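You operate a simulated robot arm through the tools that you are given. There is no shell and no other tool. Be economical: measure what you need, move in short steps, check, and stop when the job is done.

The job below is to be done with a simulated robot arm. You get a single attempt, and the scene is never put back.

Task
Rub the scuff off the brown loafer with shoe cream.
Fine: use the round brush; stand it back in its hole and put the jar's lid back on. What is to be rubbed or washed off counts as gone when no trace of it is left.

Only the result counts: the job must be done as asked and must still hold three seconds after the hand-in. Knocking over, shifting, dropping, spilling or breaking anything else fails it. Lids that push on must go on centred and level and be pressed home; caps that screw on are set level and turned clockwise until they are tight.

Robot
A 7-joint arm with a two-finger parallel gripper, fixed in place. Base frame: the origin is at the foot of the arm, x ahead of it, y to its left, z up; the work surface is at about z = 800. Lengths are in mm, angles in rad, forces in N, time in s.
With the tool pointing down near the work surface it reaches from about 240 to 680 mm from the base axis. Its first joint turns from -1.152 to 1.152 rad. Payload 2.4 kg.
The TCP is the grasp point between the finger pads, 30 mm short of the fingertips. In the tool frame z runs along the fingers and y along their closing line. Largest opening 94 mm; finger width 28, thickness 10; the body of the gripper, 50 by 96 mm, starts 55 mm behind the TCP.
Orientation is that of the tool frame in the base frame, as a unit quaternion [x, y, z, w]. With the fingers straight down and closing along the base's y, the tool's x points along the base's -x, its y along +y and its z along -z.

Tools
- The arm moves only by the tool nudge_tool. Its argument "moves" is one flat list of numbers, 6 for each row, row after row: the shift along the tool's x, y, z in cm, then the turn, a rotation vector about the tool's x, y, z in rad. In form: [dx, dy, dz, rx, ry, rz, dx, dy, dz, rx, ry, rz, ...]. A call has 1 to 20 rows; each row is the pose to reach, as a shift and turn from the pose commanded when the call began, along the tool's axes at that moment. "jaw" is the opening, from 0 (shut) to 1 (fully open), set as the call begins (left out, the last holds). A row lasts 0.2 s, in which the tool goes at most 50 mm and 0.15 rad; a call with a longer step from one row to the next is refused whole, and so is a gripper value outside its range. Where a pose cannot be reached the arm comes as near as it can. A force on the tool above 70 N (or 10 N above the force at the start of the call, whichever is more), or a blocked arm, ends the call early, and 0.2 s more pass. The fingers move at their own pace (about 153 mm/s each) and stop on an object; they squeeze with about 31 N. The grip force told is the motor's: it shows also when the fingers shut on nothing. Time passes only in rows, and 0.2 s behind the last, so rows that repeat a pose let the fingers close. It gives the time, the measured TCP pose, the force on the tool (base axes), the opening and the grip force at its end, in the units of the frame above (readings bear some noise), with the torque about the TCP (base axes, N m) and any sound that the robot's microphone picked up.
- Cameras (640 x 400 px; columns grow to the right, rows downward): "scene" is fixed at [45.2, 480.2, 1447.3]; the picture's right is [-0.68, -0.74, 0.00], its down [-0.41, 0.38, -0.83] and it looks along [0.61, -0.56, -0.56] (base axes); focal length 314 px, centre (320, 200). "wrist" rides on the gripper at [76, 14, -102] in the tool frame; the picture's right is [-0.18, 0.98, 0.00], its down [-0.75, -0.14, -0.64] and it looks along [-0.63, -0.12, 0.77] (tool axes); focal length 243 px, centre (320, 200).
- camera(camera): a new picture of that camera. It takes no simulated time.
- point_at(camera, pixels): for up to 12 pixels [column, row] of the newest picture of that camera ("zoom" is the newest enlarged one), the place [x, y, z] in the base frame of the surface seen there, good to about 2 mm. It takes no simulated time.
- enlarge(camera, box): a new picture of the part [left, top, right, bottom] of that camera's present view, enlarged. It takes no simulated time.
- job_done(): hands the job in; it is judged then, once.

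Work in short steps. Measure before you move; look again where a grasp or a placing could have gone wrong, and mend it. You have 80 turns and 46 pictures in all, those below and enlarged ones among them. Open the gripper and draw the arm clear of the work before you hand the job in, unless the task says otherwise; then end with one line.

The tools are called after "Call:" as a command line: name --argument value ..., lists and objects as JSON in quotes. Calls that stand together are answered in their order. nudge_tool: Moves the arm, as the interface text tells. Its arguments: {"type":"object","properties":{"moves":{"type":"array"},"jaw":{"type":"number"}},"required":["moves"]} The other tools are called the same way: camera (camera) takes a picture; point_at (camera, pixels) gives the place of the surface under pixels of a picture; enlarge (camera, box) takes an enlarged picture of a part of a camera's view; job_done () hands the job in.

At the start:

```text
time_s: 0.0
tool_pos: [416.0, -106.0, 1225.3]
orientation: [0.001, 1.0, 0.001, 0.001]
contact_force: [0.1, 0.1, 0.3]
wrist_torque: [0.02, 0.0, 0.03]
finger_gap: 94.0
grip_force: 0.1
```

scene: 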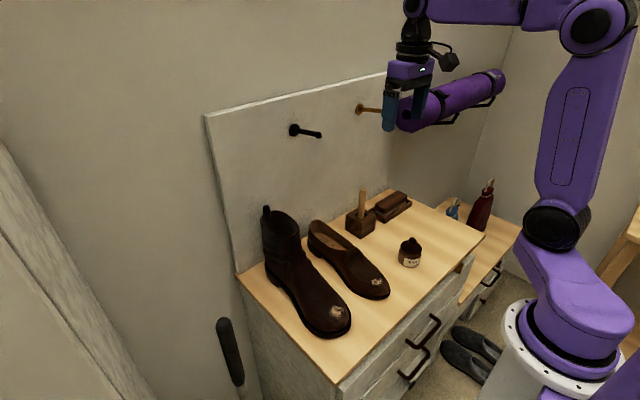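
wrist: 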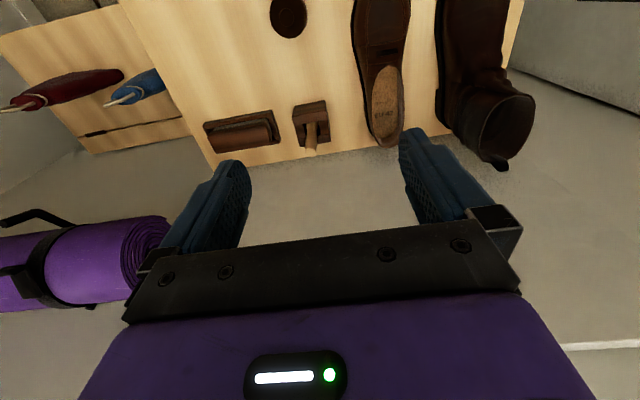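

I'll look closely at the bench items first: loafer around (350,265), jar (410,250), brush in block (361,215).

Call:
enlarge --camera "scene" --box '[300, 170, 460, 310]'

Call:
point_at --camera "scene" --pixels '[[410, 239], [410, 246], [409, 262], [376, 282], [363, 190], [361, 212], [353, 225], [376, 225], [350, 265], [395, 200], [336, 312], [430, 250]]'

```text
2.86 times, centred on (380, 240) of scene
```

zoom: 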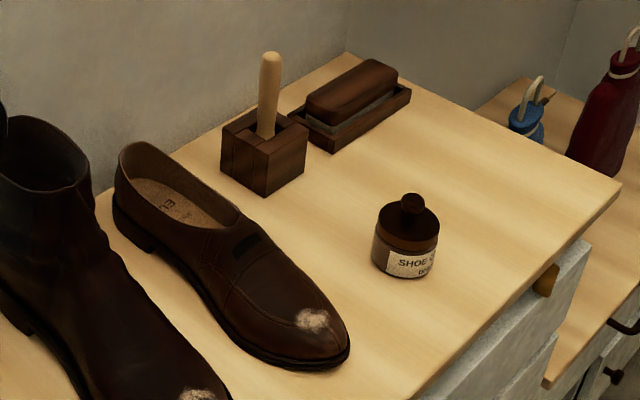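

```text
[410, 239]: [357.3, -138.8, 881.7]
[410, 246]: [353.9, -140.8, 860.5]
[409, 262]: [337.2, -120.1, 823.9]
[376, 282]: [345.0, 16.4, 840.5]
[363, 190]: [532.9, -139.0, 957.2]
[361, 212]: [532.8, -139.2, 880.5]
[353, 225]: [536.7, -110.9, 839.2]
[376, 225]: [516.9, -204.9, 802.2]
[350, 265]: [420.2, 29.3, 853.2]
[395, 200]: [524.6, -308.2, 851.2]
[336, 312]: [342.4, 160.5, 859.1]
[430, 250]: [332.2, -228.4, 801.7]
```

Measuring the jar, brush and scuff in detail on the zoomed picture: knob (411,203), lid, brush handle (269,60), block, scuff (312,320).

Call:
point_at --camera "zoom" --pixels '[[411, 200], [402, 204], [421, 206], [379, 222], [437, 224], [406, 238], [406, 248], [375, 258], [434, 262], [404, 276], [425, 215], [390, 212]]'

Call:
point_at --camera "zoom" --pixels '[[270, 55], [262, 70], [277, 70], [267, 120], [265, 136], [222, 135], [262, 155], [307, 130], [262, 112], [266, 192], [222, 170], [285, 120]]'

Call:
point_at --camera "zoom" --pixels '[[312, 318], [297, 318], [327, 322], [310, 308], [313, 330], [290, 300], [280, 330], [335, 320], [310, 345], [262, 300], [245, 245], [345, 350]]'

Call:
enlarge --camera "scene" --box '[384, 228, 436, 274]'

```text
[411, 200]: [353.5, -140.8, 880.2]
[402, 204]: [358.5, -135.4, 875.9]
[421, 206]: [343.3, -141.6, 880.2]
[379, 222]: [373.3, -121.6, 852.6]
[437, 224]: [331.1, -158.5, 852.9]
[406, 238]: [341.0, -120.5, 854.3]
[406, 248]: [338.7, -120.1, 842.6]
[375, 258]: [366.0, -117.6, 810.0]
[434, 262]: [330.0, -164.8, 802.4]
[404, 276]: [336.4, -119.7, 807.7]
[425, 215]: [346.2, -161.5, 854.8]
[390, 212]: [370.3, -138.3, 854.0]
```

```text
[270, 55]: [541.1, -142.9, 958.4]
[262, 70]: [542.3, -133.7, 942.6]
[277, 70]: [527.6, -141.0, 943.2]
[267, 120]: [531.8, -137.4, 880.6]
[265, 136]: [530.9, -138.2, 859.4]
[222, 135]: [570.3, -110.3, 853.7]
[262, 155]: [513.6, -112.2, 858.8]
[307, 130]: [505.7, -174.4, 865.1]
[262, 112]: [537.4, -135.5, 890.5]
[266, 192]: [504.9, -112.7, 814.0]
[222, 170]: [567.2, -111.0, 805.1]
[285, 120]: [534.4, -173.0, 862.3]
```

```text
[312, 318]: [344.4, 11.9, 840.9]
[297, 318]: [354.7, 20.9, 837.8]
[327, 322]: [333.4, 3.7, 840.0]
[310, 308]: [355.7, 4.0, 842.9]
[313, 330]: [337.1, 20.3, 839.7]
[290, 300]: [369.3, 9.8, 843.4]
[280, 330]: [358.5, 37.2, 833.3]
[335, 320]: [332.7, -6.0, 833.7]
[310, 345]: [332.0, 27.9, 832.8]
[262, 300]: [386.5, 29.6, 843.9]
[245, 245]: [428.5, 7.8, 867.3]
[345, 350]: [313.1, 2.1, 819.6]
```

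```text
8.70 times, centred on (410, 251) of scene
```

zoom: 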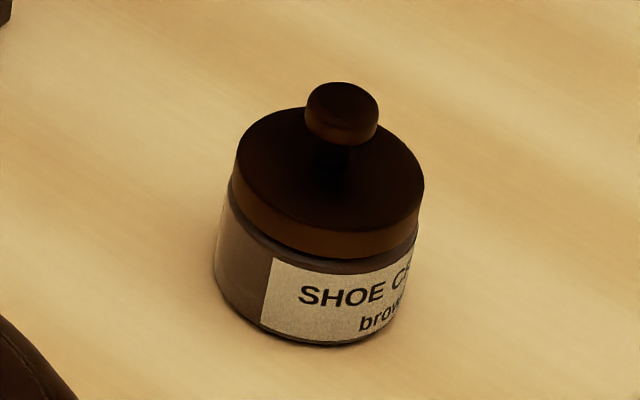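

The jar centre is about (353,-141), knob top z≈882, lid top z≈855. I'll move above the knob to z≈950 and check with the wrist camera.

Call:
nudge_tool --moves '[1.05, -0.58, 4.6, 0, 0, 0, 2.1, -1.17, 9.2, 0, 0, 0, 3.15, -1.75, 13.8, 0, 0, 0, 4.2, -2.33, 18.4, 0, 0, 0, 5.25, -2.92, 23, 0, 0, 0, 6.3, -3.5, 27.5, 0, 0, 0, 6.3, -3.5, 27.5, 0, 0, 0]' --jaw 0.6

Call:
camera --camera "wrist"

Call:
camera --camera "scene"

```text
time_s: 1.6
tool_pos: [353.8, -140.0, 950.1]
orientation: [0.0, 1.0, 0.0, 0.0]
contact_force: [0.4, 0.0, -0.9]
wrist_torque: [0.0, 0.02, 0.0]
finger_gap: 56.7
grip_force: 0.1
```

```text
41 pictures are left
```

wrist: 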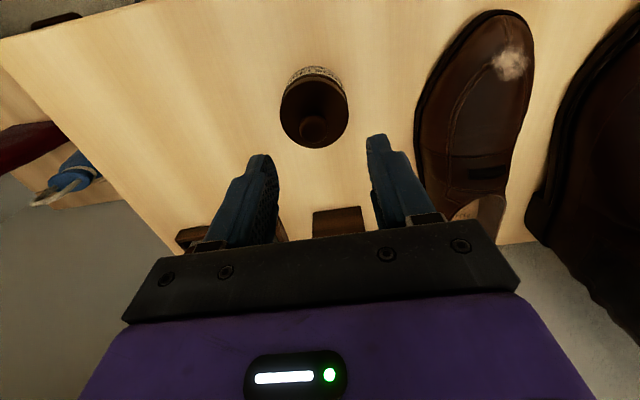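

```text
40 pictures are left
```

scene: 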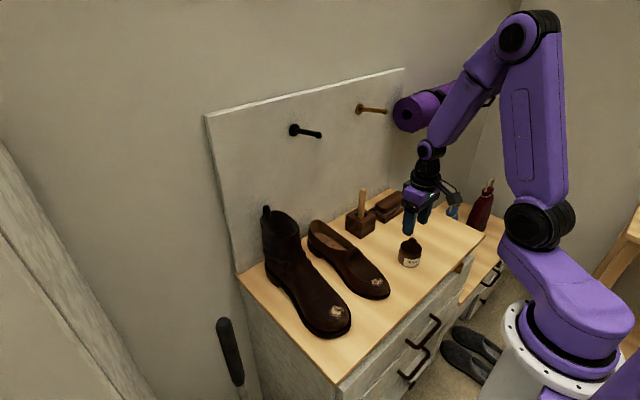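

Knob at wrist pixel (315,128), lid at (314,112); I measure those, plus scuff spots and the hooks.

Call:
point_at --camera "wrist" --pixels '[[315, 128], [303, 128], [326, 128], [314, 117], [283, 110], [347, 110], [316, 85], [312, 147], [510, 63], [495, 63], [527, 65], [510, 78]]'

Call:
point_at --camera "scene" --pixels '[[318, 135], [293, 130], [384, 112], [360, 108], [330, 170], [262, 211], [320, 226], [376, 282]]'

```text
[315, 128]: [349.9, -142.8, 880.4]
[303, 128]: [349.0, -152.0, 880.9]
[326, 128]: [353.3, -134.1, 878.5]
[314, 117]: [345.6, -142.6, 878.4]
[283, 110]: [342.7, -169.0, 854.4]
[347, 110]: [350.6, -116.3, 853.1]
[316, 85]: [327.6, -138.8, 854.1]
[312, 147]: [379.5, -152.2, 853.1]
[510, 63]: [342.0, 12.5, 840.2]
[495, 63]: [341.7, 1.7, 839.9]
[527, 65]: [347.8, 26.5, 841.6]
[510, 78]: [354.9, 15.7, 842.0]
```

```text
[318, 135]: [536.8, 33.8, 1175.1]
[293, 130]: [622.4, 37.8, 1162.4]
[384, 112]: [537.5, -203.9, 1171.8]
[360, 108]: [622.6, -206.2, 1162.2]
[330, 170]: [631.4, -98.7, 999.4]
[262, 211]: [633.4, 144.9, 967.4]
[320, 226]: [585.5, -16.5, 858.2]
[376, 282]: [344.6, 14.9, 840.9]
```

Knob centre ≈(352.5,-143), its top z≈881. I lower to z≈889 (tips ≈859, above the lid at 855) around the knob, then close.

Call:
nudge_tool --moves '[0, -0.2, 2, 0, 0, 0, 0, -0.2, 4, 0, 0, 0, 0, -0.2, 5.2, 0, 0, 0, 0, -0.2, 6.0, 0, 0, 0, 0, -0.2, 6.0, 0, 0, 0]'

Call:
nudge_tool --moves '[0, 0, 0, 0, 0, 0, 0, 0, 0, 0, 0, 0, 0, 0, 0, 0, 0, 0]' --jaw 0

Call:
enlarge --camera "scene" --box '[370, 190, 460, 280]'

```text
time_s: 2.8
tool_pos: [353.1, -142.3, 889.8]
orientation: [0.0, 1.0, -0.001, 0.0]
contact_force: [0.0, -0.2, -0.1]
wrist_torque: [0.01, 0.03, -0.02]
finger_gap: 56.5
grip_force: 0.0
```

```text
time_s: 3.6
tool_pos: [353.5, -141.2, 890.2]
orientation: [0.0, 1.0, -0.001, -0.001]
contact_force: [0.5, 0.0, 0.4]
wrist_torque: [-0.02, 0.0, 0.02]
finger_gap: 19.2
grip_force: 31.0
heard: snap
```

```text
4.44 times, centred on (415, 235) of scene
```

zoom: 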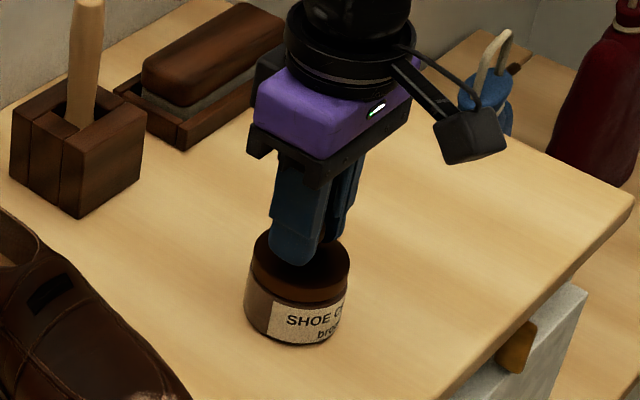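

Knob gripped (gap 19). I lift gently 6 mm and watch whether the lid parts from the jar.

Call:
nudge_tool --moves '[0, 0, -0.2, 0, 0, 0, 0, 0, -0.4, 0, 0, 0, 0, 0, -0.6, 0, 0, 0, 0, 0, -0.6, 0, 0, 0]'

Call:
enlarge --camera "scene" --box '[384, 224, 436, 274]'

```text
time_s: 4.6
tool_pos: [353.2, -142.4, 896.8]
orientation: [0.001, 1.0, 0.0, 0.0]
contact_force: [-0.3, -0.8, -0.1]
wrist_torque: [0.02, -0.03, 0.02]
finger_gap: 19.3
grip_force: 30.7
```

```text
8.00 times, centred on (410, 249) of scene
```

zoom: 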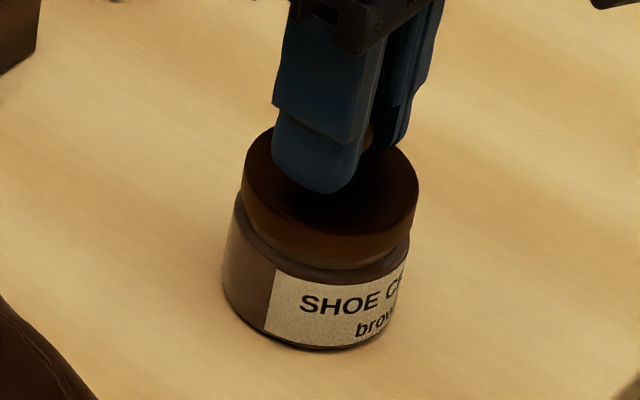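

The lid has risen (neck visible at row 262) while the jar stays. I lift clear to about z 960.

Call:
nudge_tool --moves '[0, 0, -0.8, 0, 0, 0, 0, 0, -2, 0, 0, 0, 0, 0, -4, 0, 0, 0, 0, 0, -6, 0, 0, 0, 0, 0, -6, 0, 0, 0]'

Call:
enlarge --camera "scene" --box '[360, 170, 460, 280]'

```text
time_s: 5.8
tool_pos: [352.1, -142.8, 955.9]
orientation: [0.0, 1.0, 0.0, 0.0]
contact_force: [0.3, 0.0, -0.9]
wrist_torque: [0.0, 0.0, 0.01]
finger_gap: 19.5
grip_force: 31.0
```

```text
3.64 times, centred on (410, 225) of scene
```

zoom: 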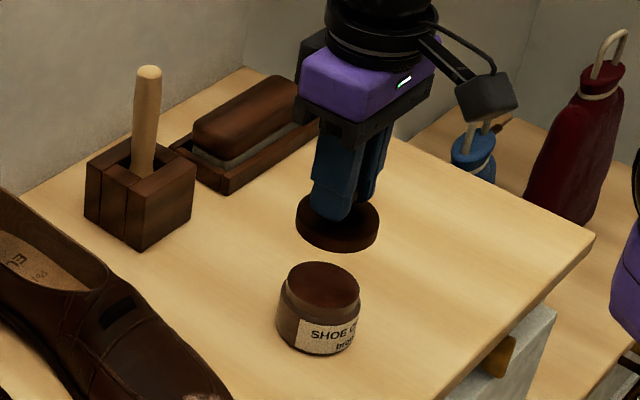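

The jar is open with cream visible. I measure jar rim and lid bottom before setting the lid down at about (420,-231).

Call:
point_at --camera "zoom" --pixels '[[323, 275], [323, 290], [323, 301], [287, 282], [359, 287], [325, 268], [332, 251], [300, 225], [376, 236], [332, 240], [460, 240], [420, 280]]'

Call:
nudge_tool --moves '[-1.7, -2.2, 0, 0, 0, 0, -3.4, -4.4, 0, 0, 0, 0, -5.1, -6.6, 0, 0, 0, 0, -6.7, -8.8, 0, 0, 0, 0, -6.7, -8.8, 3, 0, 0, 0, -6.7, -8.8, 6, 0, 0, 0, -6.7, -8.8, 8, 0, 0, 0, -6.7, -8.8, 9, 0, 0, 0, -6.7, -8.8, 9, 0, 0, 0]'

Call:
enlarge --camera "scene" --box '[360, 170, 460, 280]'

```text
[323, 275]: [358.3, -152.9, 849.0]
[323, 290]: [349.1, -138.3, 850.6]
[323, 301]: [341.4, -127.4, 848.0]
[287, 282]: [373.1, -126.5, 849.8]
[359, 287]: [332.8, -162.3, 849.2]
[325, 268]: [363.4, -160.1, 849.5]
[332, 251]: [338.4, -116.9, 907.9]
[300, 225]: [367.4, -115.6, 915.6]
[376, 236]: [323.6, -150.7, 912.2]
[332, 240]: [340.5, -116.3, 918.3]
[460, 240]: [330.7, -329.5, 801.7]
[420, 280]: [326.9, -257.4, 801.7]
```

```text
time_s: 7.8
tool_pos: [420.5, -229.9, 865.0]
orientation: [0.0, 1.0, 0.001, 0.001]
contact_force: [0.3, 0.1, -1.0]
wrist_torque: [-0.02, 0.01, -0.02]
finger_gap: 19.4
grip_force: 31.4
```

```text
3.64 times, centred on (410, 225) of scene
```

zoom: 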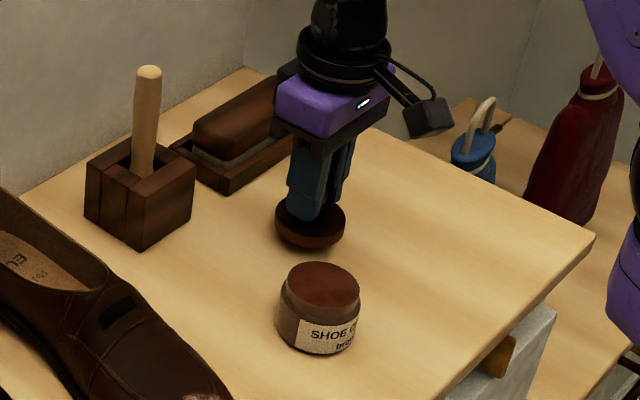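

Lid bottom is about 50 mm below the TCP, i.e. z≈815 now; I lower another 11 mm and then read the force.

Call:
nudge_tool --moves '[0, 0, 0.4, 0, 0, 0, 0, 0, 0.8, 0, 0, 0, 0, 0, 1.1, 0, 0, 0, 0, 0, 1.1, 0, 0, 0]'

Call:
nudge_tool --moves '[0, 0, 0.1, 0, 0, 0, 0, 0, 0.2, 0, 0, 0, 0, 0, 0.2, 0, 0, 0]'

Call:
enlarge --camera "scene" --box '[370, 200, 440, 260]'

```text
time_s: 8.8
tool_pos: [419.8, -230.5, 855.0]
orientation: [0.0, 1.0, 0.0, 0.001]
contact_force: [0.6, -0.1, 0.1]
wrist_torque: [0.0, -0.02, 0.0]
finger_gap: 19.2
grip_force: 31.4
```

```text
time_s: 9.6
tool_pos: [420.4, -230.3, 854.2]
orientation: [-0.001, 1.0, 0.0, 0.0]
contact_force: [0.7, 0.1, -0.2]
wrist_torque: [-0.01, 0.0, -0.01]
finger_gap: 19.4
grip_force: 31.0
```

```text
6.67 times, centred on (405, 230) of scene
```

zoom: 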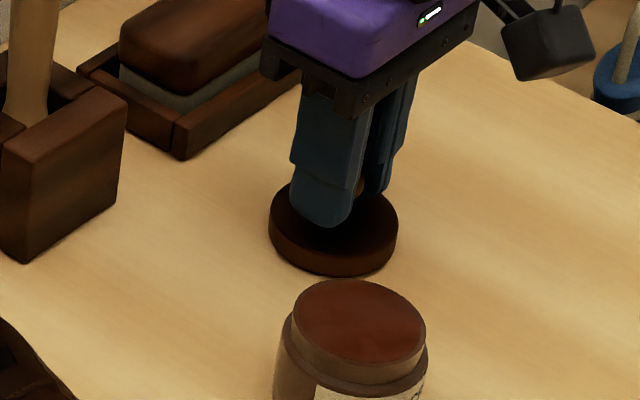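

Call:
point_at --camera "zoom" --pixels '[[330, 272], [330, 278], [330, 283], [330, 255], [280, 245], [385, 262]]'

Call:
nudge_tool --moves '[0, 0, 0.1, 0, 0, 0, 0, 0, 0.1, 0, 0, 0]'

Call:
nudge_tool --moves '[0, 0, 0.1, 0, 0, 0, 0, 0, 0.1, 0, 0, 0]'

```text
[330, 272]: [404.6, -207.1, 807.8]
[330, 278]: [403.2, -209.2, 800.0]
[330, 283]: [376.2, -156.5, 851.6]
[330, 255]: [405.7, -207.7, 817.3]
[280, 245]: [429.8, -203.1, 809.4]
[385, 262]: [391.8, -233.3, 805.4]
```

```text
time_s: 10.2
tool_pos: [419.7, -230.3, 851.9]
orientation: [0.0, 1.0, 0.0, 0.001]
contact_force: [-0.2, -1.1, -1.1]
wrist_torque: [0.01, 0.01, 0.0]
finger_gap: 19.4
grip_force: 31.2
```

```text
time_s: 10.8
tool_pos: [419.1, -230.6, 850.9]
orientation: [0.0, 1.0, 0.0, 0.0]
contact_force: [-0.1, 0.5, -0.4]
wrist_torque: [-0.04, -0.02, -0.01]
finger_gap: 19.4
grip_force: 31.2
```

No contact yet at z≈851; I keep creeping down in millimetre steps.

Call:
nudge_tool --moves '[0, 0, 0.1, 0, 0, 0, 0, 0, 0.1, 0, 0, 0]'

Call:
nudge_tool --moves '[0, 0, 0.1, 0, 0, 0, 0, 0, 0.1, 0, 0, 0]'

Call:
nudge_tool --moves '[0, 0, 0.1, 0, 0, 0, 0, 0, 0.1, 0, 0, 0]'

```text
time_s: 11.4
tool_pos: [420.0, -231.6, 848.8]
orientation: [0.0, 1.0, -0.001, -0.001]
contact_force: [-0.3, 0.4, -1.0]
wrist_torque: [-0.02, -0.02, 0.0]
finger_gap: 19.4
grip_force: 30.9
```

```text
time_s: 12.0
tool_pos: [420.1, -230.3, 849.0]
orientation: [0.0, 1.0, 0.0, 0.0]
contact_force: [0.7, -0.1, -0.5]
wrist_torque: [0.01, 0.01, 0.0]
finger_gap: 19.4
grip_force: 31.0
```

```text
time_s: 12.6
tool_pos: [420.2, -231.1, 848.4]
orientation: [0.0, 1.0, 0.0, -0.001]
contact_force: [-0.3, 0.1, -0.2]
wrist_torque: [0.0, -0.04, -0.01]
finger_gap: 19.3
grip_force: 31.5
```

Call:
nudge_tool --moves '[0, 0, 0.1, 0, 0, 0, 0, 0, 0.1, 0, 0, 0]'

Call:
nudge_tool --moves '[0, 0, 0.1, 0, 0, 0, 0, 0, 0.1, 0, 0, 0]'

Call:
enlarge --camera "scene" --box '[370, 200, 440, 260]'

```text
time_s: 13.2
tool_pos: [419.6, -230.3, 847.9]
orientation: [0.0, 1.0, 0.0, -0.001]
contact_force: [-0.4, -0.8, -0.4]
wrist_torque: [0.0, -0.01, 0.0]
finger_gap: 19.6
grip_force: 31.1
```

```text
time_s: 13.8
tool_pos: [419.1, -230.4, 846.1]
orientation: [0.0, 1.0, 0.0, 0.001]
contact_force: [-0.6, -0.7, 0.1]
wrist_torque: [0.01, 0.01, 0.01]
finger_gap: 19.3
grip_force: 31.0
```

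```text
6.67 times, centred on (405, 230) of scene
```

zoom: 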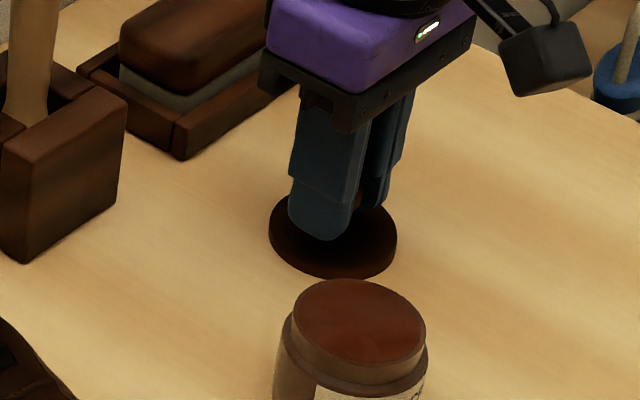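

The lid side face looks different at (330,265); I measure it to see if it's seated or tilted.

Call:
point_at --camera "zoom" --pixels '[[330, 272], [330, 277], [330, 282], [330, 255], [275, 245], [390, 255], [385, 222], [275, 220], [375, 212], [300, 255], [360, 265], [280, 205]]'

Call:
camera --camera "wrist"

```text
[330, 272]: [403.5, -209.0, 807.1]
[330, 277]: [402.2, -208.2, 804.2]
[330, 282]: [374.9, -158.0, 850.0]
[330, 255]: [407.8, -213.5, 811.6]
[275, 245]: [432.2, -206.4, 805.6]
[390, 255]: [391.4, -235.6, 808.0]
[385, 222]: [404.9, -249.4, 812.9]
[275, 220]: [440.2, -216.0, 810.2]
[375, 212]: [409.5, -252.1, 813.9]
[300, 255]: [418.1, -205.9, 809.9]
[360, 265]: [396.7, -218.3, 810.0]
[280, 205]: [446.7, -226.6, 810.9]
```

```text
33 pictures are left
```

wrist: 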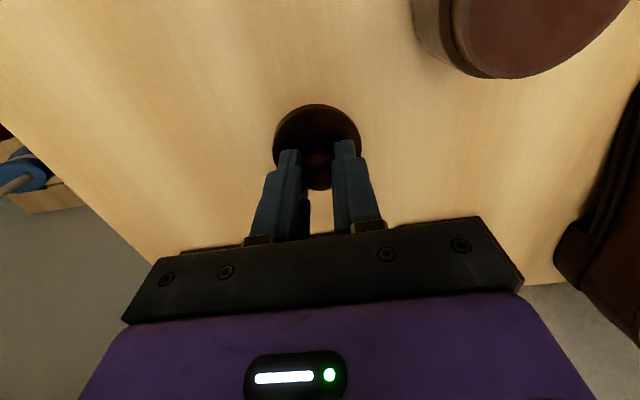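

Lid top is z≈811 with a 10–13 mm skirt, so contact is imminent; continuing down slowly.

Call:
nudge_tool --moves '[0, 0, 0.1, 0, 0, 0, 0, 0, 0.1, 0, 0, 0]'

Call:
nudge_tool --moves '[0, 0, 0.1, 0, 0, 0, 0, 0, 0.1, 0, 0, 0]'

Call:
nudge_tool --moves '[0, 0, 0.1, 0, 0, 0, 0, 0, 0.1, 0, 0, 0]'

```text
time_s: 14.4
tool_pos: [420.0, -231.0, 844.6]
orientation: [0.0, 1.0, 0.0, 0.0]
contact_force: [0.4, -0.7, -0.2]
wrist_torque: [-0.02, -0.01, 0.0]
finger_gap: 19.4
grip_force: 30.9
```

```text
time_s: 15.0
tool_pos: [420.8, -230.7, 843.6]
orientation: [-0.001, 1.0, 0.0, 0.0]
contact_force: [1.1, -0.2, -0.3]
wrist_torque: [-0.03, 0.01, 0.02]
finger_gap: 19.2
grip_force: 31.2
```

```text
time_s: 15.6
tool_pos: [419.8, -230.5, 843.0]
orientation: [0.0, 1.0, 0.0, 0.0]
contact_force: [0.1, 0.6, -1.0]
wrist_torque: [0.0, -0.01, 0.01]
finger_gap: 18.9
grip_force: 31.1
```

Call:
enlarge --camera "scene" --box '[380, 205, 430, 250]'

```text
8.89 times, centred on (405, 228) of scene
```

zoom: 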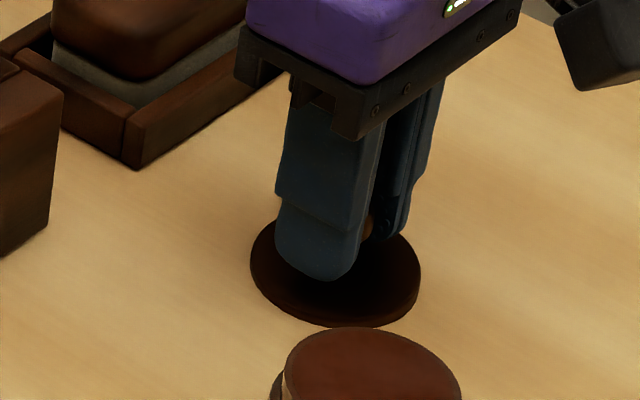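

Call:
point_at --camera "zoom" --pixels '[[335, 310], [335, 324], [370, 300], [410, 265], [260, 250], [265, 285], [400, 250], [300, 290], [230, 280], [440, 280], [310, 340], [368, 228]]'

```text
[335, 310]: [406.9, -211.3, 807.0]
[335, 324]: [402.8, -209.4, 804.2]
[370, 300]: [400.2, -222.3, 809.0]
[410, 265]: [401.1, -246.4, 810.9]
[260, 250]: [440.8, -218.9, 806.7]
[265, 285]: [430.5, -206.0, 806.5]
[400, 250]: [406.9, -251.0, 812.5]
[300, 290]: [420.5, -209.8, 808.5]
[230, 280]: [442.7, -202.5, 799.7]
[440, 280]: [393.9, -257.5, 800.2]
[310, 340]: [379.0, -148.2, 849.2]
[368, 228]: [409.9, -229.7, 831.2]
```

Lid top is now z≈808.7 with a ~12 mm skirt and no reaction force, so it may be slightly into the surface; I raise 4 mm so its bottom is level with the table and release there.

Call:
nudge_tool --moves '[0, 0, -0.2, 0, 0, 0, 0, 0, -0.4, 0, 0, 0, 0, 0, -0.4, 0, 0, 0]'

Call:
enlarge --camera "scene" --box '[380, 205, 430, 250]'

```text
time_s: 16.4
tool_pos: [419.5, -229.7, 846.5]
orientation: [0.0, 1.0, 0.0, 0.0]
contact_force: [-0.1, 0.0, -0.1]
wrist_torque: [0.04, 0.0, 0.05]
finger_gap: 19.3
grip_force: 31.2
```

```text
8.89 times, centred on (405, 228) of scene
```

zoom: 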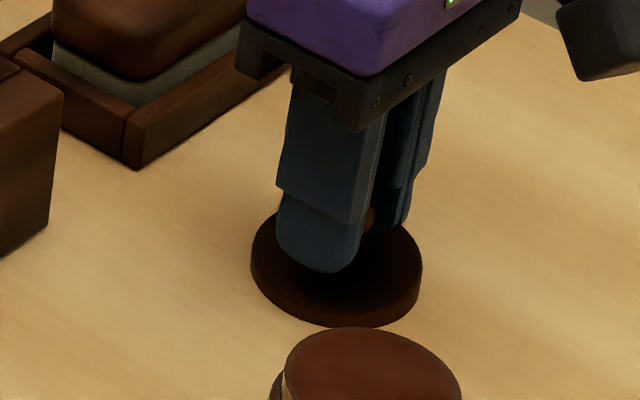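

The skirt strip grew while its bottom edge stayed, so the lid was sinking without reaction. Raising another 5 mm to find where the true bottom edge meets the table.

Call:
nudge_tool --moves '[0, 0, -0.3, 0, 0, 0, 0, 0, -0.5, 0, 0, 0, 0, 0, -0.5, 0, 0, 0]'

Call:
enlarge --camera "scene" --box '[380, 205, 430, 250]'

```text
time_s: 17.2
tool_pos: [420.2, -230.2, 851.2]
orientation: [-0.001, 1.0, 0.0, 0.0]
contact_force: [0.9, -0.6, -0.9]
wrist_torque: [0.02, 0.01, 0.02]
finger_gap: 19.1
grip_force: 30.7
```

```text
8.89 times, centred on (405, 228) of scene
```

zoom: 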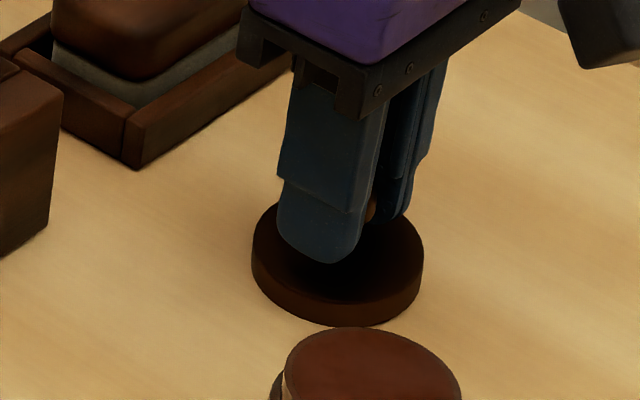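

The strip is now nearly full skirt height; I raise 2 mm more and release, letting it settle.

Call:
nudge_tool --moves '[0, 0, -0.2, 0, 0, 0, 0, 0, -0.2, 0, 0, 0]'

Call:
nudge_tool --moves '[0, 0, 0, 0, 0, 0, 0, 0, 0, 0, 0, 0, 0, 0, 0, 0, 0, 0]' --jaw 0.5

Call:
enlarge --camera "scene" --box '[380, 205, 430, 250]'

```text
time_s: 17.8
tool_pos: [420.8, -230.2, 854.6]
orientation: [0.0, 1.0, 0.0, 0.0]
contact_force: [-0.6, -0.4, -0.4]
wrist_torque: [0.01, 0.01, -0.03]
finger_gap: 19.4
grip_force: 30.4
```

```text
time_s: 18.6
tool_pos: [421.2, -229.9, 853.6]
orientation: [0.0, 1.0, 0.0, 0.0]
contact_force: [1.4, -0.2, -0.3]
wrist_torque: [-0.02, 0.03, 0.02]
finger_gap: 47.1
grip_force: 0.1
```

```text
8.89 times, centred on (405, 228) of scene
```

zoom: 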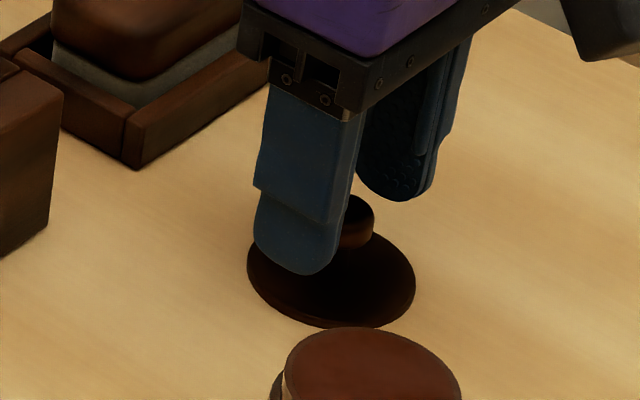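

The lid rested upright on the table (knob at (355,212)). Now raise, shift in y first, then forward in x over the brush handle at (538,-143), staying clear of the hook at y≈-204.

Call:
nudge_tool --moves '[0, 0, -4.5, 0, 0, 0, 0, 0, -9, 0, 0, 0, 0, 0, -13.5, 0, 0, 0, 0, 2, -15.1, 0, 0, 0, 0, 5.5, -15.1, 0, 0, 0, 0, 8.8, -15.1, 0, 0, 0, -4, 8.8, -15.1, 0, 0, 0, -8, 8.8, -15.1, 0, 0, 0, -10, 8.8, -15.1, 0, 0, 0, -11.8, 8.8, -15.1, 0, 0, 0, -11.8, 8.8, -15.1, 0, 0, 0]'

Call:
camera --camera "scene"

Call:
camera --camera "wrist"

```text
time_s: 21.0
tool_pos: [539.1, -144.3, 1007.5]
orientation: [-0.001, 1.0, 0.0, 0.0]
contact_force: [0.9, 0.0, 0.5]
wrist_torque: [0.0, 0.01, -0.01]
finger_gap: 46.9
grip_force: 0.0
```

```text
28 pictures are left
```

scene: 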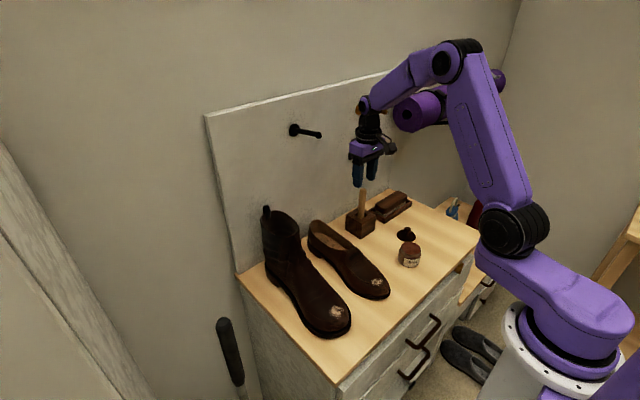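

```text
27 pictures are left
```

wrist: 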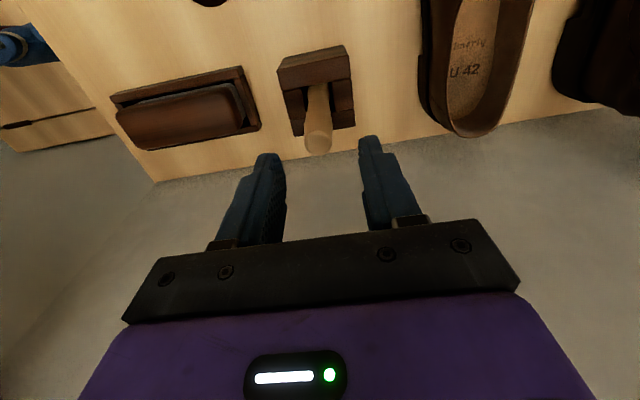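

Handle top seen at wrist (318,142); measure it precisely.

Call:
point_at --camera "wrist" --pixels '[[318, 142], [307, 142], [330, 142], [318, 133], [318, 150], [318, 110], [310, 110], [326, 110]]'

Call:
enlarge --camera "wrist" --box '[260, 30, 380, 160]'

```text
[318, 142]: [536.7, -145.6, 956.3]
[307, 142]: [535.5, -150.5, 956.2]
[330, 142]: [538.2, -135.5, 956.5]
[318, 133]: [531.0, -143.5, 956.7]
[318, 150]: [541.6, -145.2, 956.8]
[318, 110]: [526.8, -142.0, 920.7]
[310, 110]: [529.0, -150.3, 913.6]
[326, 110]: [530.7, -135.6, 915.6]
```

```text
3.08 times, centred on (320, 95) of wrist
```

zoom: 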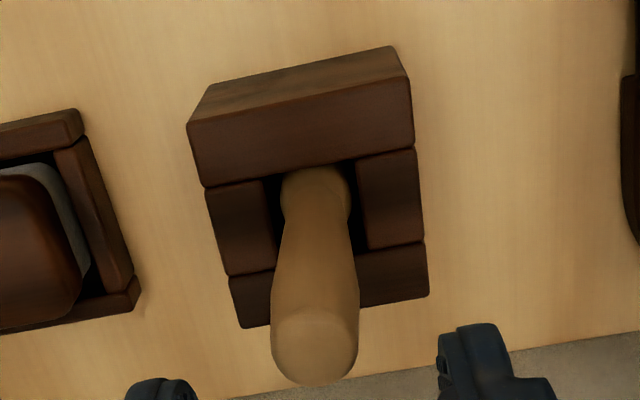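

Handle axis ≈(536.5,-143), top z≈957. Lower to z≈918 and grip.

Call:
nudge_tool --moves '[0.15, 0, 3, 0, 0, 0, 0.15, 0, 6, 0, 0, 0, 0.15, 0, 8.7, 0, 0, 0, 0.15, 0, 8.7, 0, 0, 0]'

Call:
nudge_tool --moves '[0, 0, 0, 0, 0, 0, 0, 0, 0, 0, 0, 0, 0, 0, 0, 0, 0, 0]' --jaw 0

Call:
nudge_tool --moves '[0, 0, -1, 0, 0, 0, 0, 0, -3, 0, 0, 0, 0, 0, -6, 0, 0, 0, 0, 0, -9, 0, 0, 0, 0, 0, -9, 0, 0, 0]'

Call:
enlarge --camera "scene" --box '[310, 110, 440, 280]'

```text
time_s: 22.0
tool_pos: [536.9, -143.2, 918.1]
orientation: [0.0, 1.0, 0.0, 0.0]
contact_force: [0.2, -0.2, 0.3]
wrist_torque: [-0.03, 0.0, 0.01]
finger_gap: 47.0
grip_force: 0.2
```

```text
time_s: 22.8
tool_pos: [536.1, -142.7, 918.8]
orientation: [0.0, 1.0, 0.0, 0.0]
contact_force: [-0.3, 0.9, 1.1]
wrist_torque: [0.06, 0.0, 0.0]
finger_gap: 20.8
grip_force: 30.6
```

```text
time_s: 24.0
tool_pos: [536.1, -141.8, 1009.0]
orientation: [0.0, 1.0, 0.0, 0.0]
contact_force: [0.2, -0.2, -1.4]
wrist_torque: [0.0, 0.02, 0.01]
finger_gap: 20.9
grip_force: 31.1
```

```text
2.35 times, centred on (375, 195) of scene
```

zoom: 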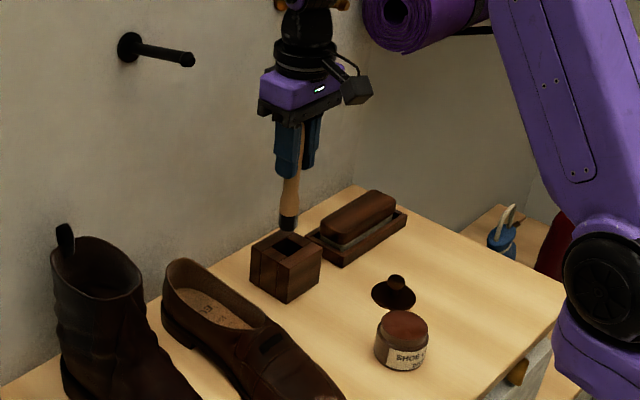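

The brush is out, tip at zoom (288,229). Measure its tip, the hole and lid.

Call:
point_at --camera "zoom" --pixels '[[288, 229], [288, 225], [288, 215], [288, 200], [290, 185], [281, 225], [296, 225], [288, 246], [397, 280], [392, 296], [377, 293], [413, 293]]'

Call:
enlarge --camera "scene" --box '[345, 170, 385, 240]'

```text
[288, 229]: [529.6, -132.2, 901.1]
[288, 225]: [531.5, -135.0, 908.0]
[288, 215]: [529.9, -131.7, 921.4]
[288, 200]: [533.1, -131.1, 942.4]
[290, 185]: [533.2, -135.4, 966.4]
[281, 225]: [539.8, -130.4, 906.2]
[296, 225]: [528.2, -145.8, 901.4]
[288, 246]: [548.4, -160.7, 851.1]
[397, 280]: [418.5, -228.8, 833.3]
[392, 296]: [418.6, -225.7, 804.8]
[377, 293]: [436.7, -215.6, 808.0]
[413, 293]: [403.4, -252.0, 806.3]
```

```text
5.71 times, centred on (365, 205) of scene
```

zoom: 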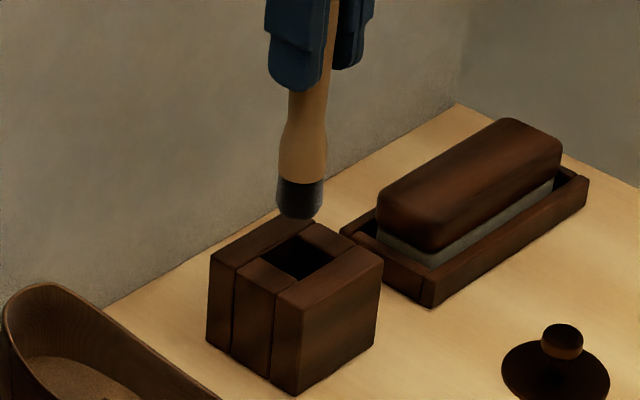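

Tip is about 109 mm below the TCP (z≈899). I move over the jar centre (353,-142.5) and lower until the tip is ~2 mm above the cream (z≈849).

Call:
nudge_tool --moves '[4, 0, 0, 0, 0, 0, 8, 0, 0, 0, 0, 0, 12, 0, 0, 0, 0, 0, 16, 0, 0, 0, 0, 0, 18.35, 0, 0, 0, 0, 0, 18.35, 0, 2.5, 0, 0, 0, 18.35, 0, 4.7, 0, 0, 0, 18.35, 0, 4.7, 0, 0, 0]'

Call:
enlarge --camera "scene" --box '[380, 210, 440, 270]'

```text
time_s: 25.8
tool_pos: [353.8, -142.3, 960.5]
orientation: [0.0, 1.0, -0.001, 0.002]
contact_force: [-0.4, 3.6, 32.2]
wrist_torque: [0.52, 0.04, 0.0]
finger_gap: 20.8
grip_force: 30.8
```

```text
6.67 times, centred on (410, 240) of scene
```

zoom: 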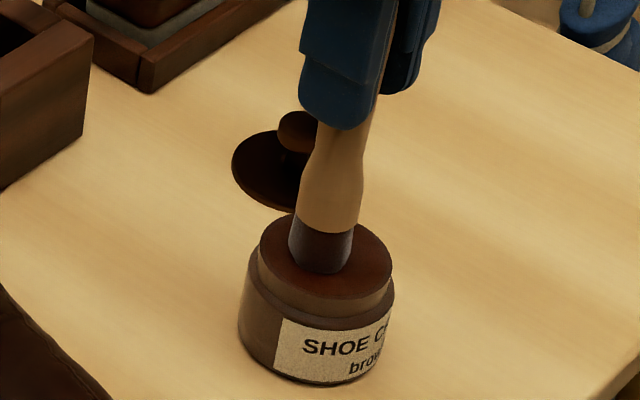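

The brush already presses the cream with ~32 N. I raise it straight up and inspect the tip.

Call:
nudge_tool --moves '[0, 0, -0.5, 0, 0, 0, 0, 0, -2, 0, 0, 0, 0, 0, -4.5, 0, 0, 0, 0, 0, -4.5, 0, 0, 0]'

Call:
enlarge --camera "scene" --box '[380, 200, 440, 270]'

```text
time_s: 26.8
tool_pos: [352.0, -141.5, 1005.4]
orientation: [0.0, 1.0, 0.001, 0.0]
contact_force: [0.5, 0.3, 0.4]
wrist_torque: [0.01, -0.02, -0.01]
finger_gap: 20.9
grip_force: 31.2
```

```text
5.71 times, centred on (410, 235) of scene
```

zoom: 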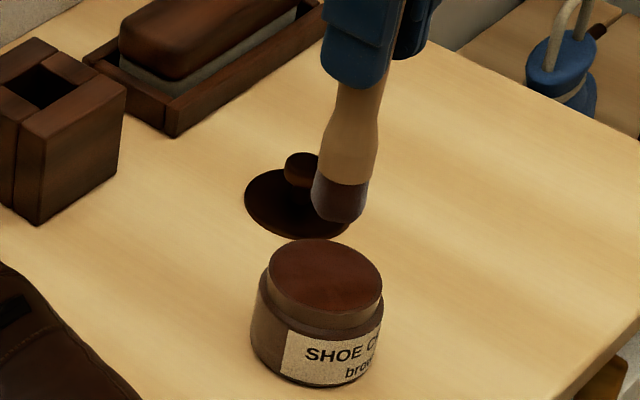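

The bristles now look brown (loaded) at (340,200). I measure the tip height and then go over the scuff.

Call:
point_at --camera "zoom" --pixels '[[338, 219], [340, 212], [315, 205], [362, 205], [320, 265], [340, 180], [320, 290]]'

Call:
enlarge --camera "scene" --box '[355, 262, 400, 306]'

```text
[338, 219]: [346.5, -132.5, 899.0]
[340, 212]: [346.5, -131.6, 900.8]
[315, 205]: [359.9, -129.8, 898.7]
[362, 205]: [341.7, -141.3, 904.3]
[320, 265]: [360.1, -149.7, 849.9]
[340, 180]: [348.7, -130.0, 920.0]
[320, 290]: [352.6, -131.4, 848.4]
```

```text
9.09 times, centred on (378, 284) of scene
```

zoom: 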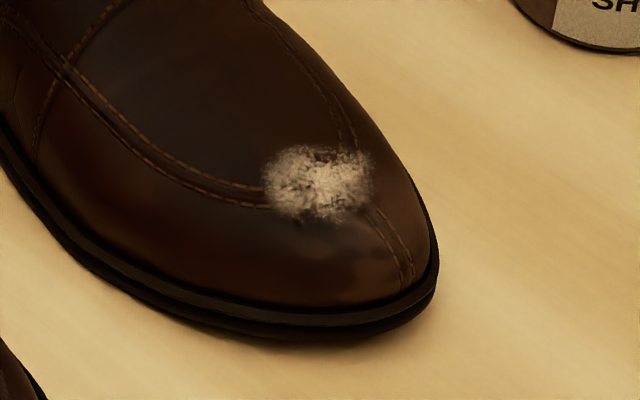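

Call:
point_at --camera "zoom" --pixels '[[318, 182], [265, 190], [374, 178], [318, 147], [318, 222], [285, 155], [360, 155], [280, 215], [355, 210], [318, 240], [318, 130]]'

```text
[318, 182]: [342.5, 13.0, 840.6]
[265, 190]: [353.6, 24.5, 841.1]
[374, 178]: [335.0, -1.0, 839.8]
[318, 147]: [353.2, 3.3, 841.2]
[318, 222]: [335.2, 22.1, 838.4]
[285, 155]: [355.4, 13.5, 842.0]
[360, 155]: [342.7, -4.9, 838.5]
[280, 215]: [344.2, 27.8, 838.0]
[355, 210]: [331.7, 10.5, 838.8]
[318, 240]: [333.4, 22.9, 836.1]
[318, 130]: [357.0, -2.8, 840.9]
```

Scuff centre (344,12), radius ~16, surface z≈841. I move over it and lower to TCP z≈954 (tip ≈ 3 mm above), then step down to feel contact.

Call:
nudge_tool --moves '[0.2, 4, 0, 0, 0, 0, 0.5, 8, 0, 0, 0, 0, 0.7, 12, 0, 0, 0, 0, 0.9, 15.45, 0, 0, 0, 0, 0.9, 15.45, 3, 0, 0, 0, 0.9, 15.45, 5.2, 0, 0, 0, 0.9, 15.45, 5.2, 0, 0, 0]'

Call:
nudge_tool --moves '[0, 0, 0.1, 0, 0, 0, 0, 0, 0.1, 0, 0, 0]'

Call:
enlarge --camera "scene" --box '[345, 240, 405, 306]'

```text
time_s: 28.4
tool_pos: [343.2, 11.9, 953.4]
orientation: [0.0, 1.0, 0.001, 0.001]
contact_force: [-0.2, -0.2, -0.3]
wrist_torque: [0.0, -0.03, 0.0]
finger_gap: 20.8
grip_force: 31.0
```

```text
time_s: 29.0
tool_pos: [343.7, 11.0, 952.4]
orientation: [0.0, 1.0, 0.001, 0.001]
contact_force: [-0.2, 0.4, -0.9]
wrist_torque: [-0.03, -0.03, 0.04]
finger_gap: 20.7
grip_force: 31.2
```

```text
6.06 times, centred on (375, 273) of scene
```

zoom: 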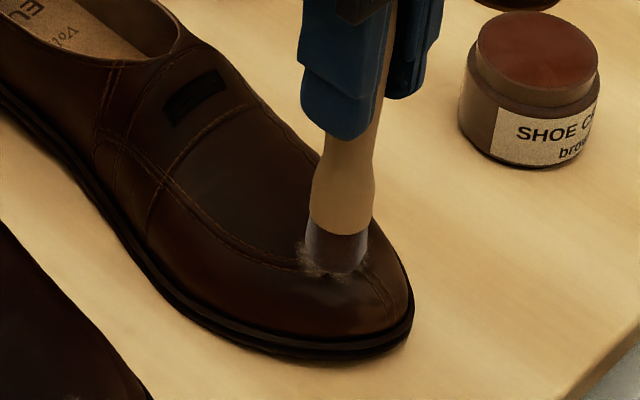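

Brush sits right over the scuff; stepping down further to feel contact.

Call:
nudge_tool --moves '[0, 0, 0.1, 0, 0, 0, 0, 0, 0.1, 0, 0, 0]'

Call:
nudge_tool --moves '[0, 0, 0.1, 0, 0, 0, 0, 0, 0.1, 0, 0, 0]'

Call:
nudge_tool --moves '[0, 0, 0.1, 0, 0, 0, 0, 0, 0.1, 0, 0, 0]'

```text
time_s: 29.6
tool_pos: [343.5, 11.1, 952.1]
orientation: [0.0, 1.0, 0.0, 0.0]
contact_force: [-0.5, 0.8, 5.0]
wrist_torque: [0.16, 0.04, 0.01]
finger_gap: 20.8
grip_force: 31.0
```

```text
time_s: 30.2
tool_pos: [344.0, 12.3, 951.6]
orientation: [0.0, 1.0, 0.001, 0.001]
contact_force: [-4.9, -1.1, 29.5]
wrist_torque: [-0.38, 0.1, -0.03]
finger_gap: 20.8
grip_force: 30.3
```

```text
time_s: 30.8
tool_pos: [345.1, 11.8, 948.5]
orientation: [0.0, 1.0, 0.0, 0.001]
contact_force: [-3.0, 4.2, 27.8]
wrist_torque: [0.44, -0.01, 0.05]
finger_gap: 20.7
grip_force: 31.3
```

Contact is at ~952, and ~28 N at 950. I back off 0.5 mm and make small rubbing strokes across the scuff, following its slight curvature.

Call:
nudge_tool --moves '[0, 0, -0.05, 0, 0, 0, 0, 0.5, -0.03, 0, 0, 0, 0, 1.0, 0.03, 0, 0, 0, 0, 0.5, -0.03, 0, 0, 0, 0, 0, -0.05, 0, 0, 0, 0, -0.5, -0.03, 0, 0, 0, 0, -1.0, 0.03, 0, 0, 0, 0, -0.5, -0.03, 0, 0, 0, 0, 0, -0.05, 0, 0, 0]'

Call:
enlarge --camera "scene" --box '[345, 240, 405, 306]'

```text
time_s: 32.8
tool_pos: [345.1, 12.1, 950.7]
orientation: [0.001, 1.0, 0.0, 0.0]
contact_force: [0.4, -0.5, 0.0]
wrist_torque: [-0.01, -0.01, 0.0]
finger_gap: 20.7
grip_force: 31.2
```

```text
6.06 times, centred on (375, 273) of scene
```

zoom: 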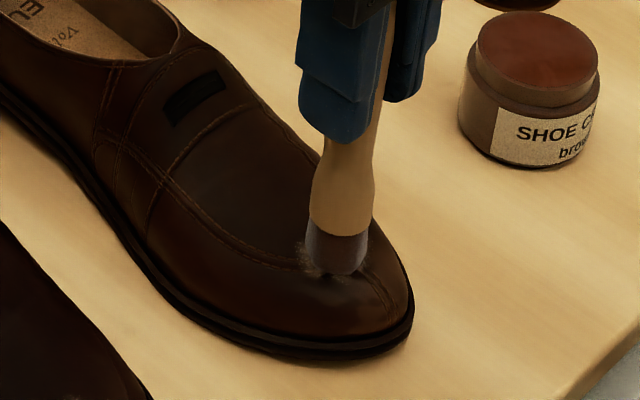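

The scuff is fainter, shoe unmoved, but force dropped to 0. I press ~1 mm deeper and repeat with strokes in both directions.

Call:
nudge_tool --moves '[0, 0, 0.08, 0, 0, 0, 0, 0.5, 0.1, 0, 0, 0, 0, 1.0, 0.16, 0, 0, 0, 0, 0.5, 0.1, 0, 0, 0, 0, 0, 0.08, 0, 0, 0, 0, -0.5, 0.1, 0, 0, 0, 0, -1.0, 0.16, 0, 0, 0, 0, -0.5, 0.1, 0, 0, 0, 0, 0, 0.08, 0, 0, 0, -0.5, 0, 0.02, 0, 0, 0, -0.9, 0, 0.0, 0, 0, 0, -0.5, 0, 0.04, 0, 0, 0, 0, 0, 0.1, 0, 0, 0, 0.5, 0, 0.16, 0, 0, 0, 0.9, 0, 0.22, 0, 0, 0, 0.5, 0, 0.16, 0, 0, 0, 0, 0, 0.1, 0, 0, 0]'

Call:
enlarge --camera "scene" --box '[345, 240, 405, 306]'

```text
time_s: 36.4
tool_pos: [342.8, 12.2, 949.8]
orientation: [0.0, 1.0, 0.001, 0.0]
contact_force: [-2.5, -1.3, 2.5]
wrist_torque: [-0.19, 0.26, -0.03]
finger_gap: 20.5
grip_force: 31.0
```

```text
6.06 times, centred on (375, 273) of scene
```

zoom: 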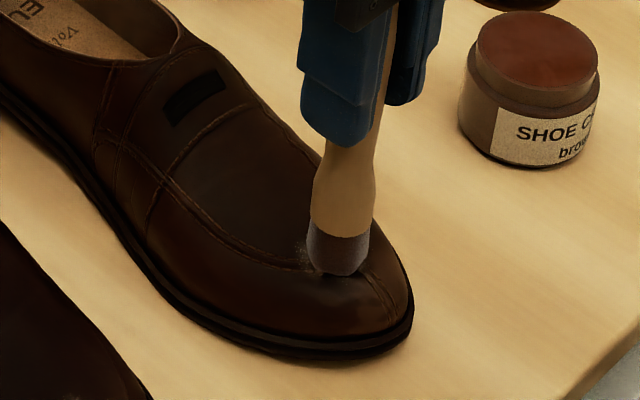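

Nearly gone, faint trace left of the brush at (305,255). Two light circles of ~8 mm radius, then lift and look.

Call:
nudge_tool --moves '[-0.8, 0, -0.04, 0, 0, 0, -0.6, 0.6, 0.02, 0, 0, 0, 0, 0.9, 0.12, 0, 0, 0, 0.6, 0.6, 0.16, 0, 0, 0, 0.8, 0, 0.15, 0, 0, 0, 0.6, -0.6, 0.16, 0, 0, 0, 0, -0.9, 0.12, 0, 0, 0, -0.6, -0.6, 0.02, 0, 0, 0, -0.8, 0, -0.03, 0, 0, 0, -0.6, 0.7, 0.04, 0, 0, 0, 0, 1.0, 0.14, 0, 0, 0, 0.6, 0.7, 0.18, 0, 0, 0, 0.9, 0, 0.19, 0, 0, 0, 0.6, -0.7, 0.18, 0, 0, 0, 0, -1.0, 0.14, 0, 0, 0, -0.6, -0.6, 0.04, 0, 0, 0, 0, 0, 0, 0, 0, 0, 0, 0, -4, 0, 0, 0, 0, -5, -4, 0, 0, 0]'

Call:
enlarge --camera "scene" --box '[355, 262, 400, 306]'

```text
time_s: 40.4
tool_pos: [344.2, -36.7, 991.4]
orientation: [-0.001, 1.0, 0.0, -0.001]
contact_force: [0.5, -0.5, 0.0]
wrist_torque: [0.01, 0.01, -0.02]
finger_gap: 20.3
grip_force: 31.0
```

```text
9.09 times, centred on (378, 284) of scene
```

zoom: 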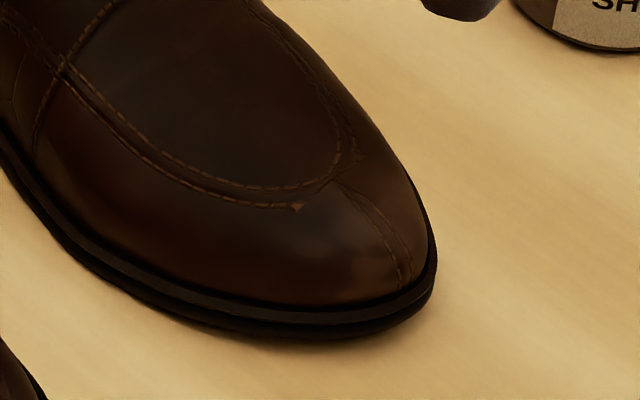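

The scuff looks gone; a tiny bright speck at (298,207) needs a closer look, also from the wrist.

Call:
enlarge --camera "scene" --box '[367, 275, 387, 290]'

Call:
enlarge --camera "wrist" --box '[340, 0, 520, 150]'

```text
16.00 times, centred on (377, 282) of scene
```

zoom: 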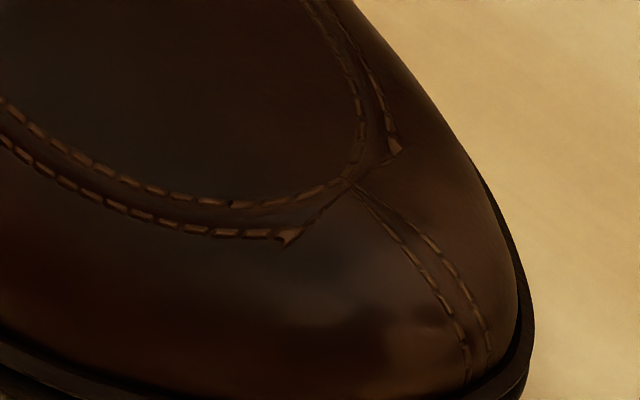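

```text
2.67 times, centred on (430, 75) of wrist
```

zoom: 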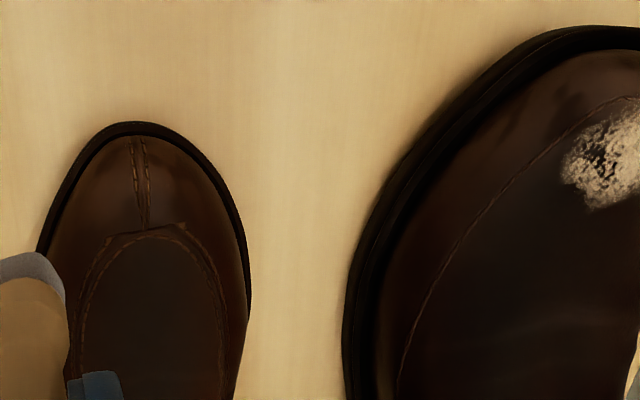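

The remaining speck is just stitch ends; the scuff is gone. Now I carry the brush back above its hole at (536.5,-143).

Call:
nudge_tool --moves '[0, -2, -1.3, 0, 0, 0, -3, -5, -2.5, 0, 0, 0, -6, -8, -2.5, 0, 0, 0, -9.5, -10.5, -2.5, 0, 0, 0, -13, -10.5, -2.5, 0, 0, 0, -16.5, -10.5, -2.5, 0, 0, 0, -19.25, -10.5, -2.5, 0, 0, 0, -19.25, -10.5, -2.5, 0, 0, 0]'

Call:
enlarge --camera "scene" --box '[340, 160, 390, 240]'

Call:
enlarge --camera "wrist" --box '[250, 20, 390, 160]'

```text
time_s: 42.2
tool_pos: [535.3, -141.7, 1015.4]
orientation: [0.0, 1.0, 0.0, 0.001]
contact_force: [0.6, 1.0, -0.8]
wrist_torque: [0.0, 0.0, 0.0]
finger_gap: 20.3
grip_force: 30.7
```

```text
5.00 times, centred on (365, 200) of scene
```

zoom: 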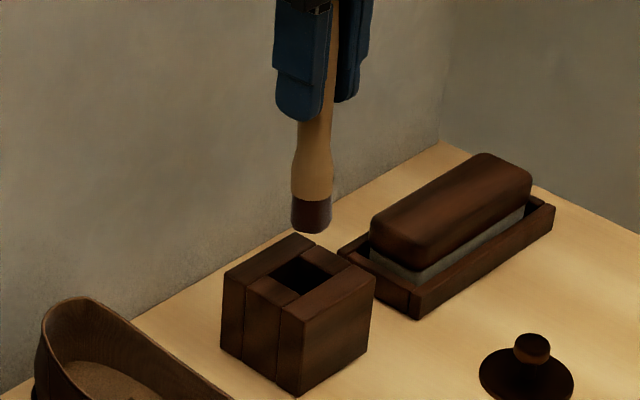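

```text
2.86 times, centred on (320, 90) of wrist
```

zoom: 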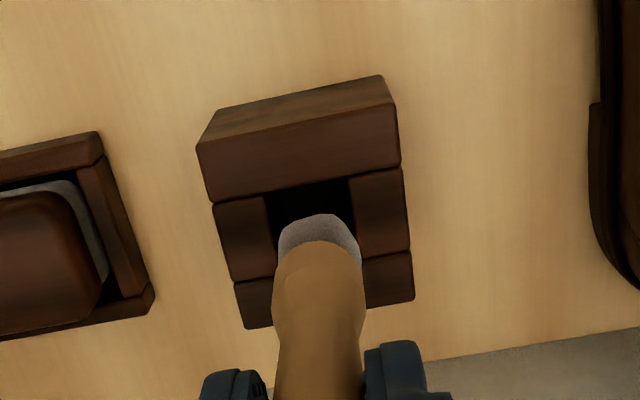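

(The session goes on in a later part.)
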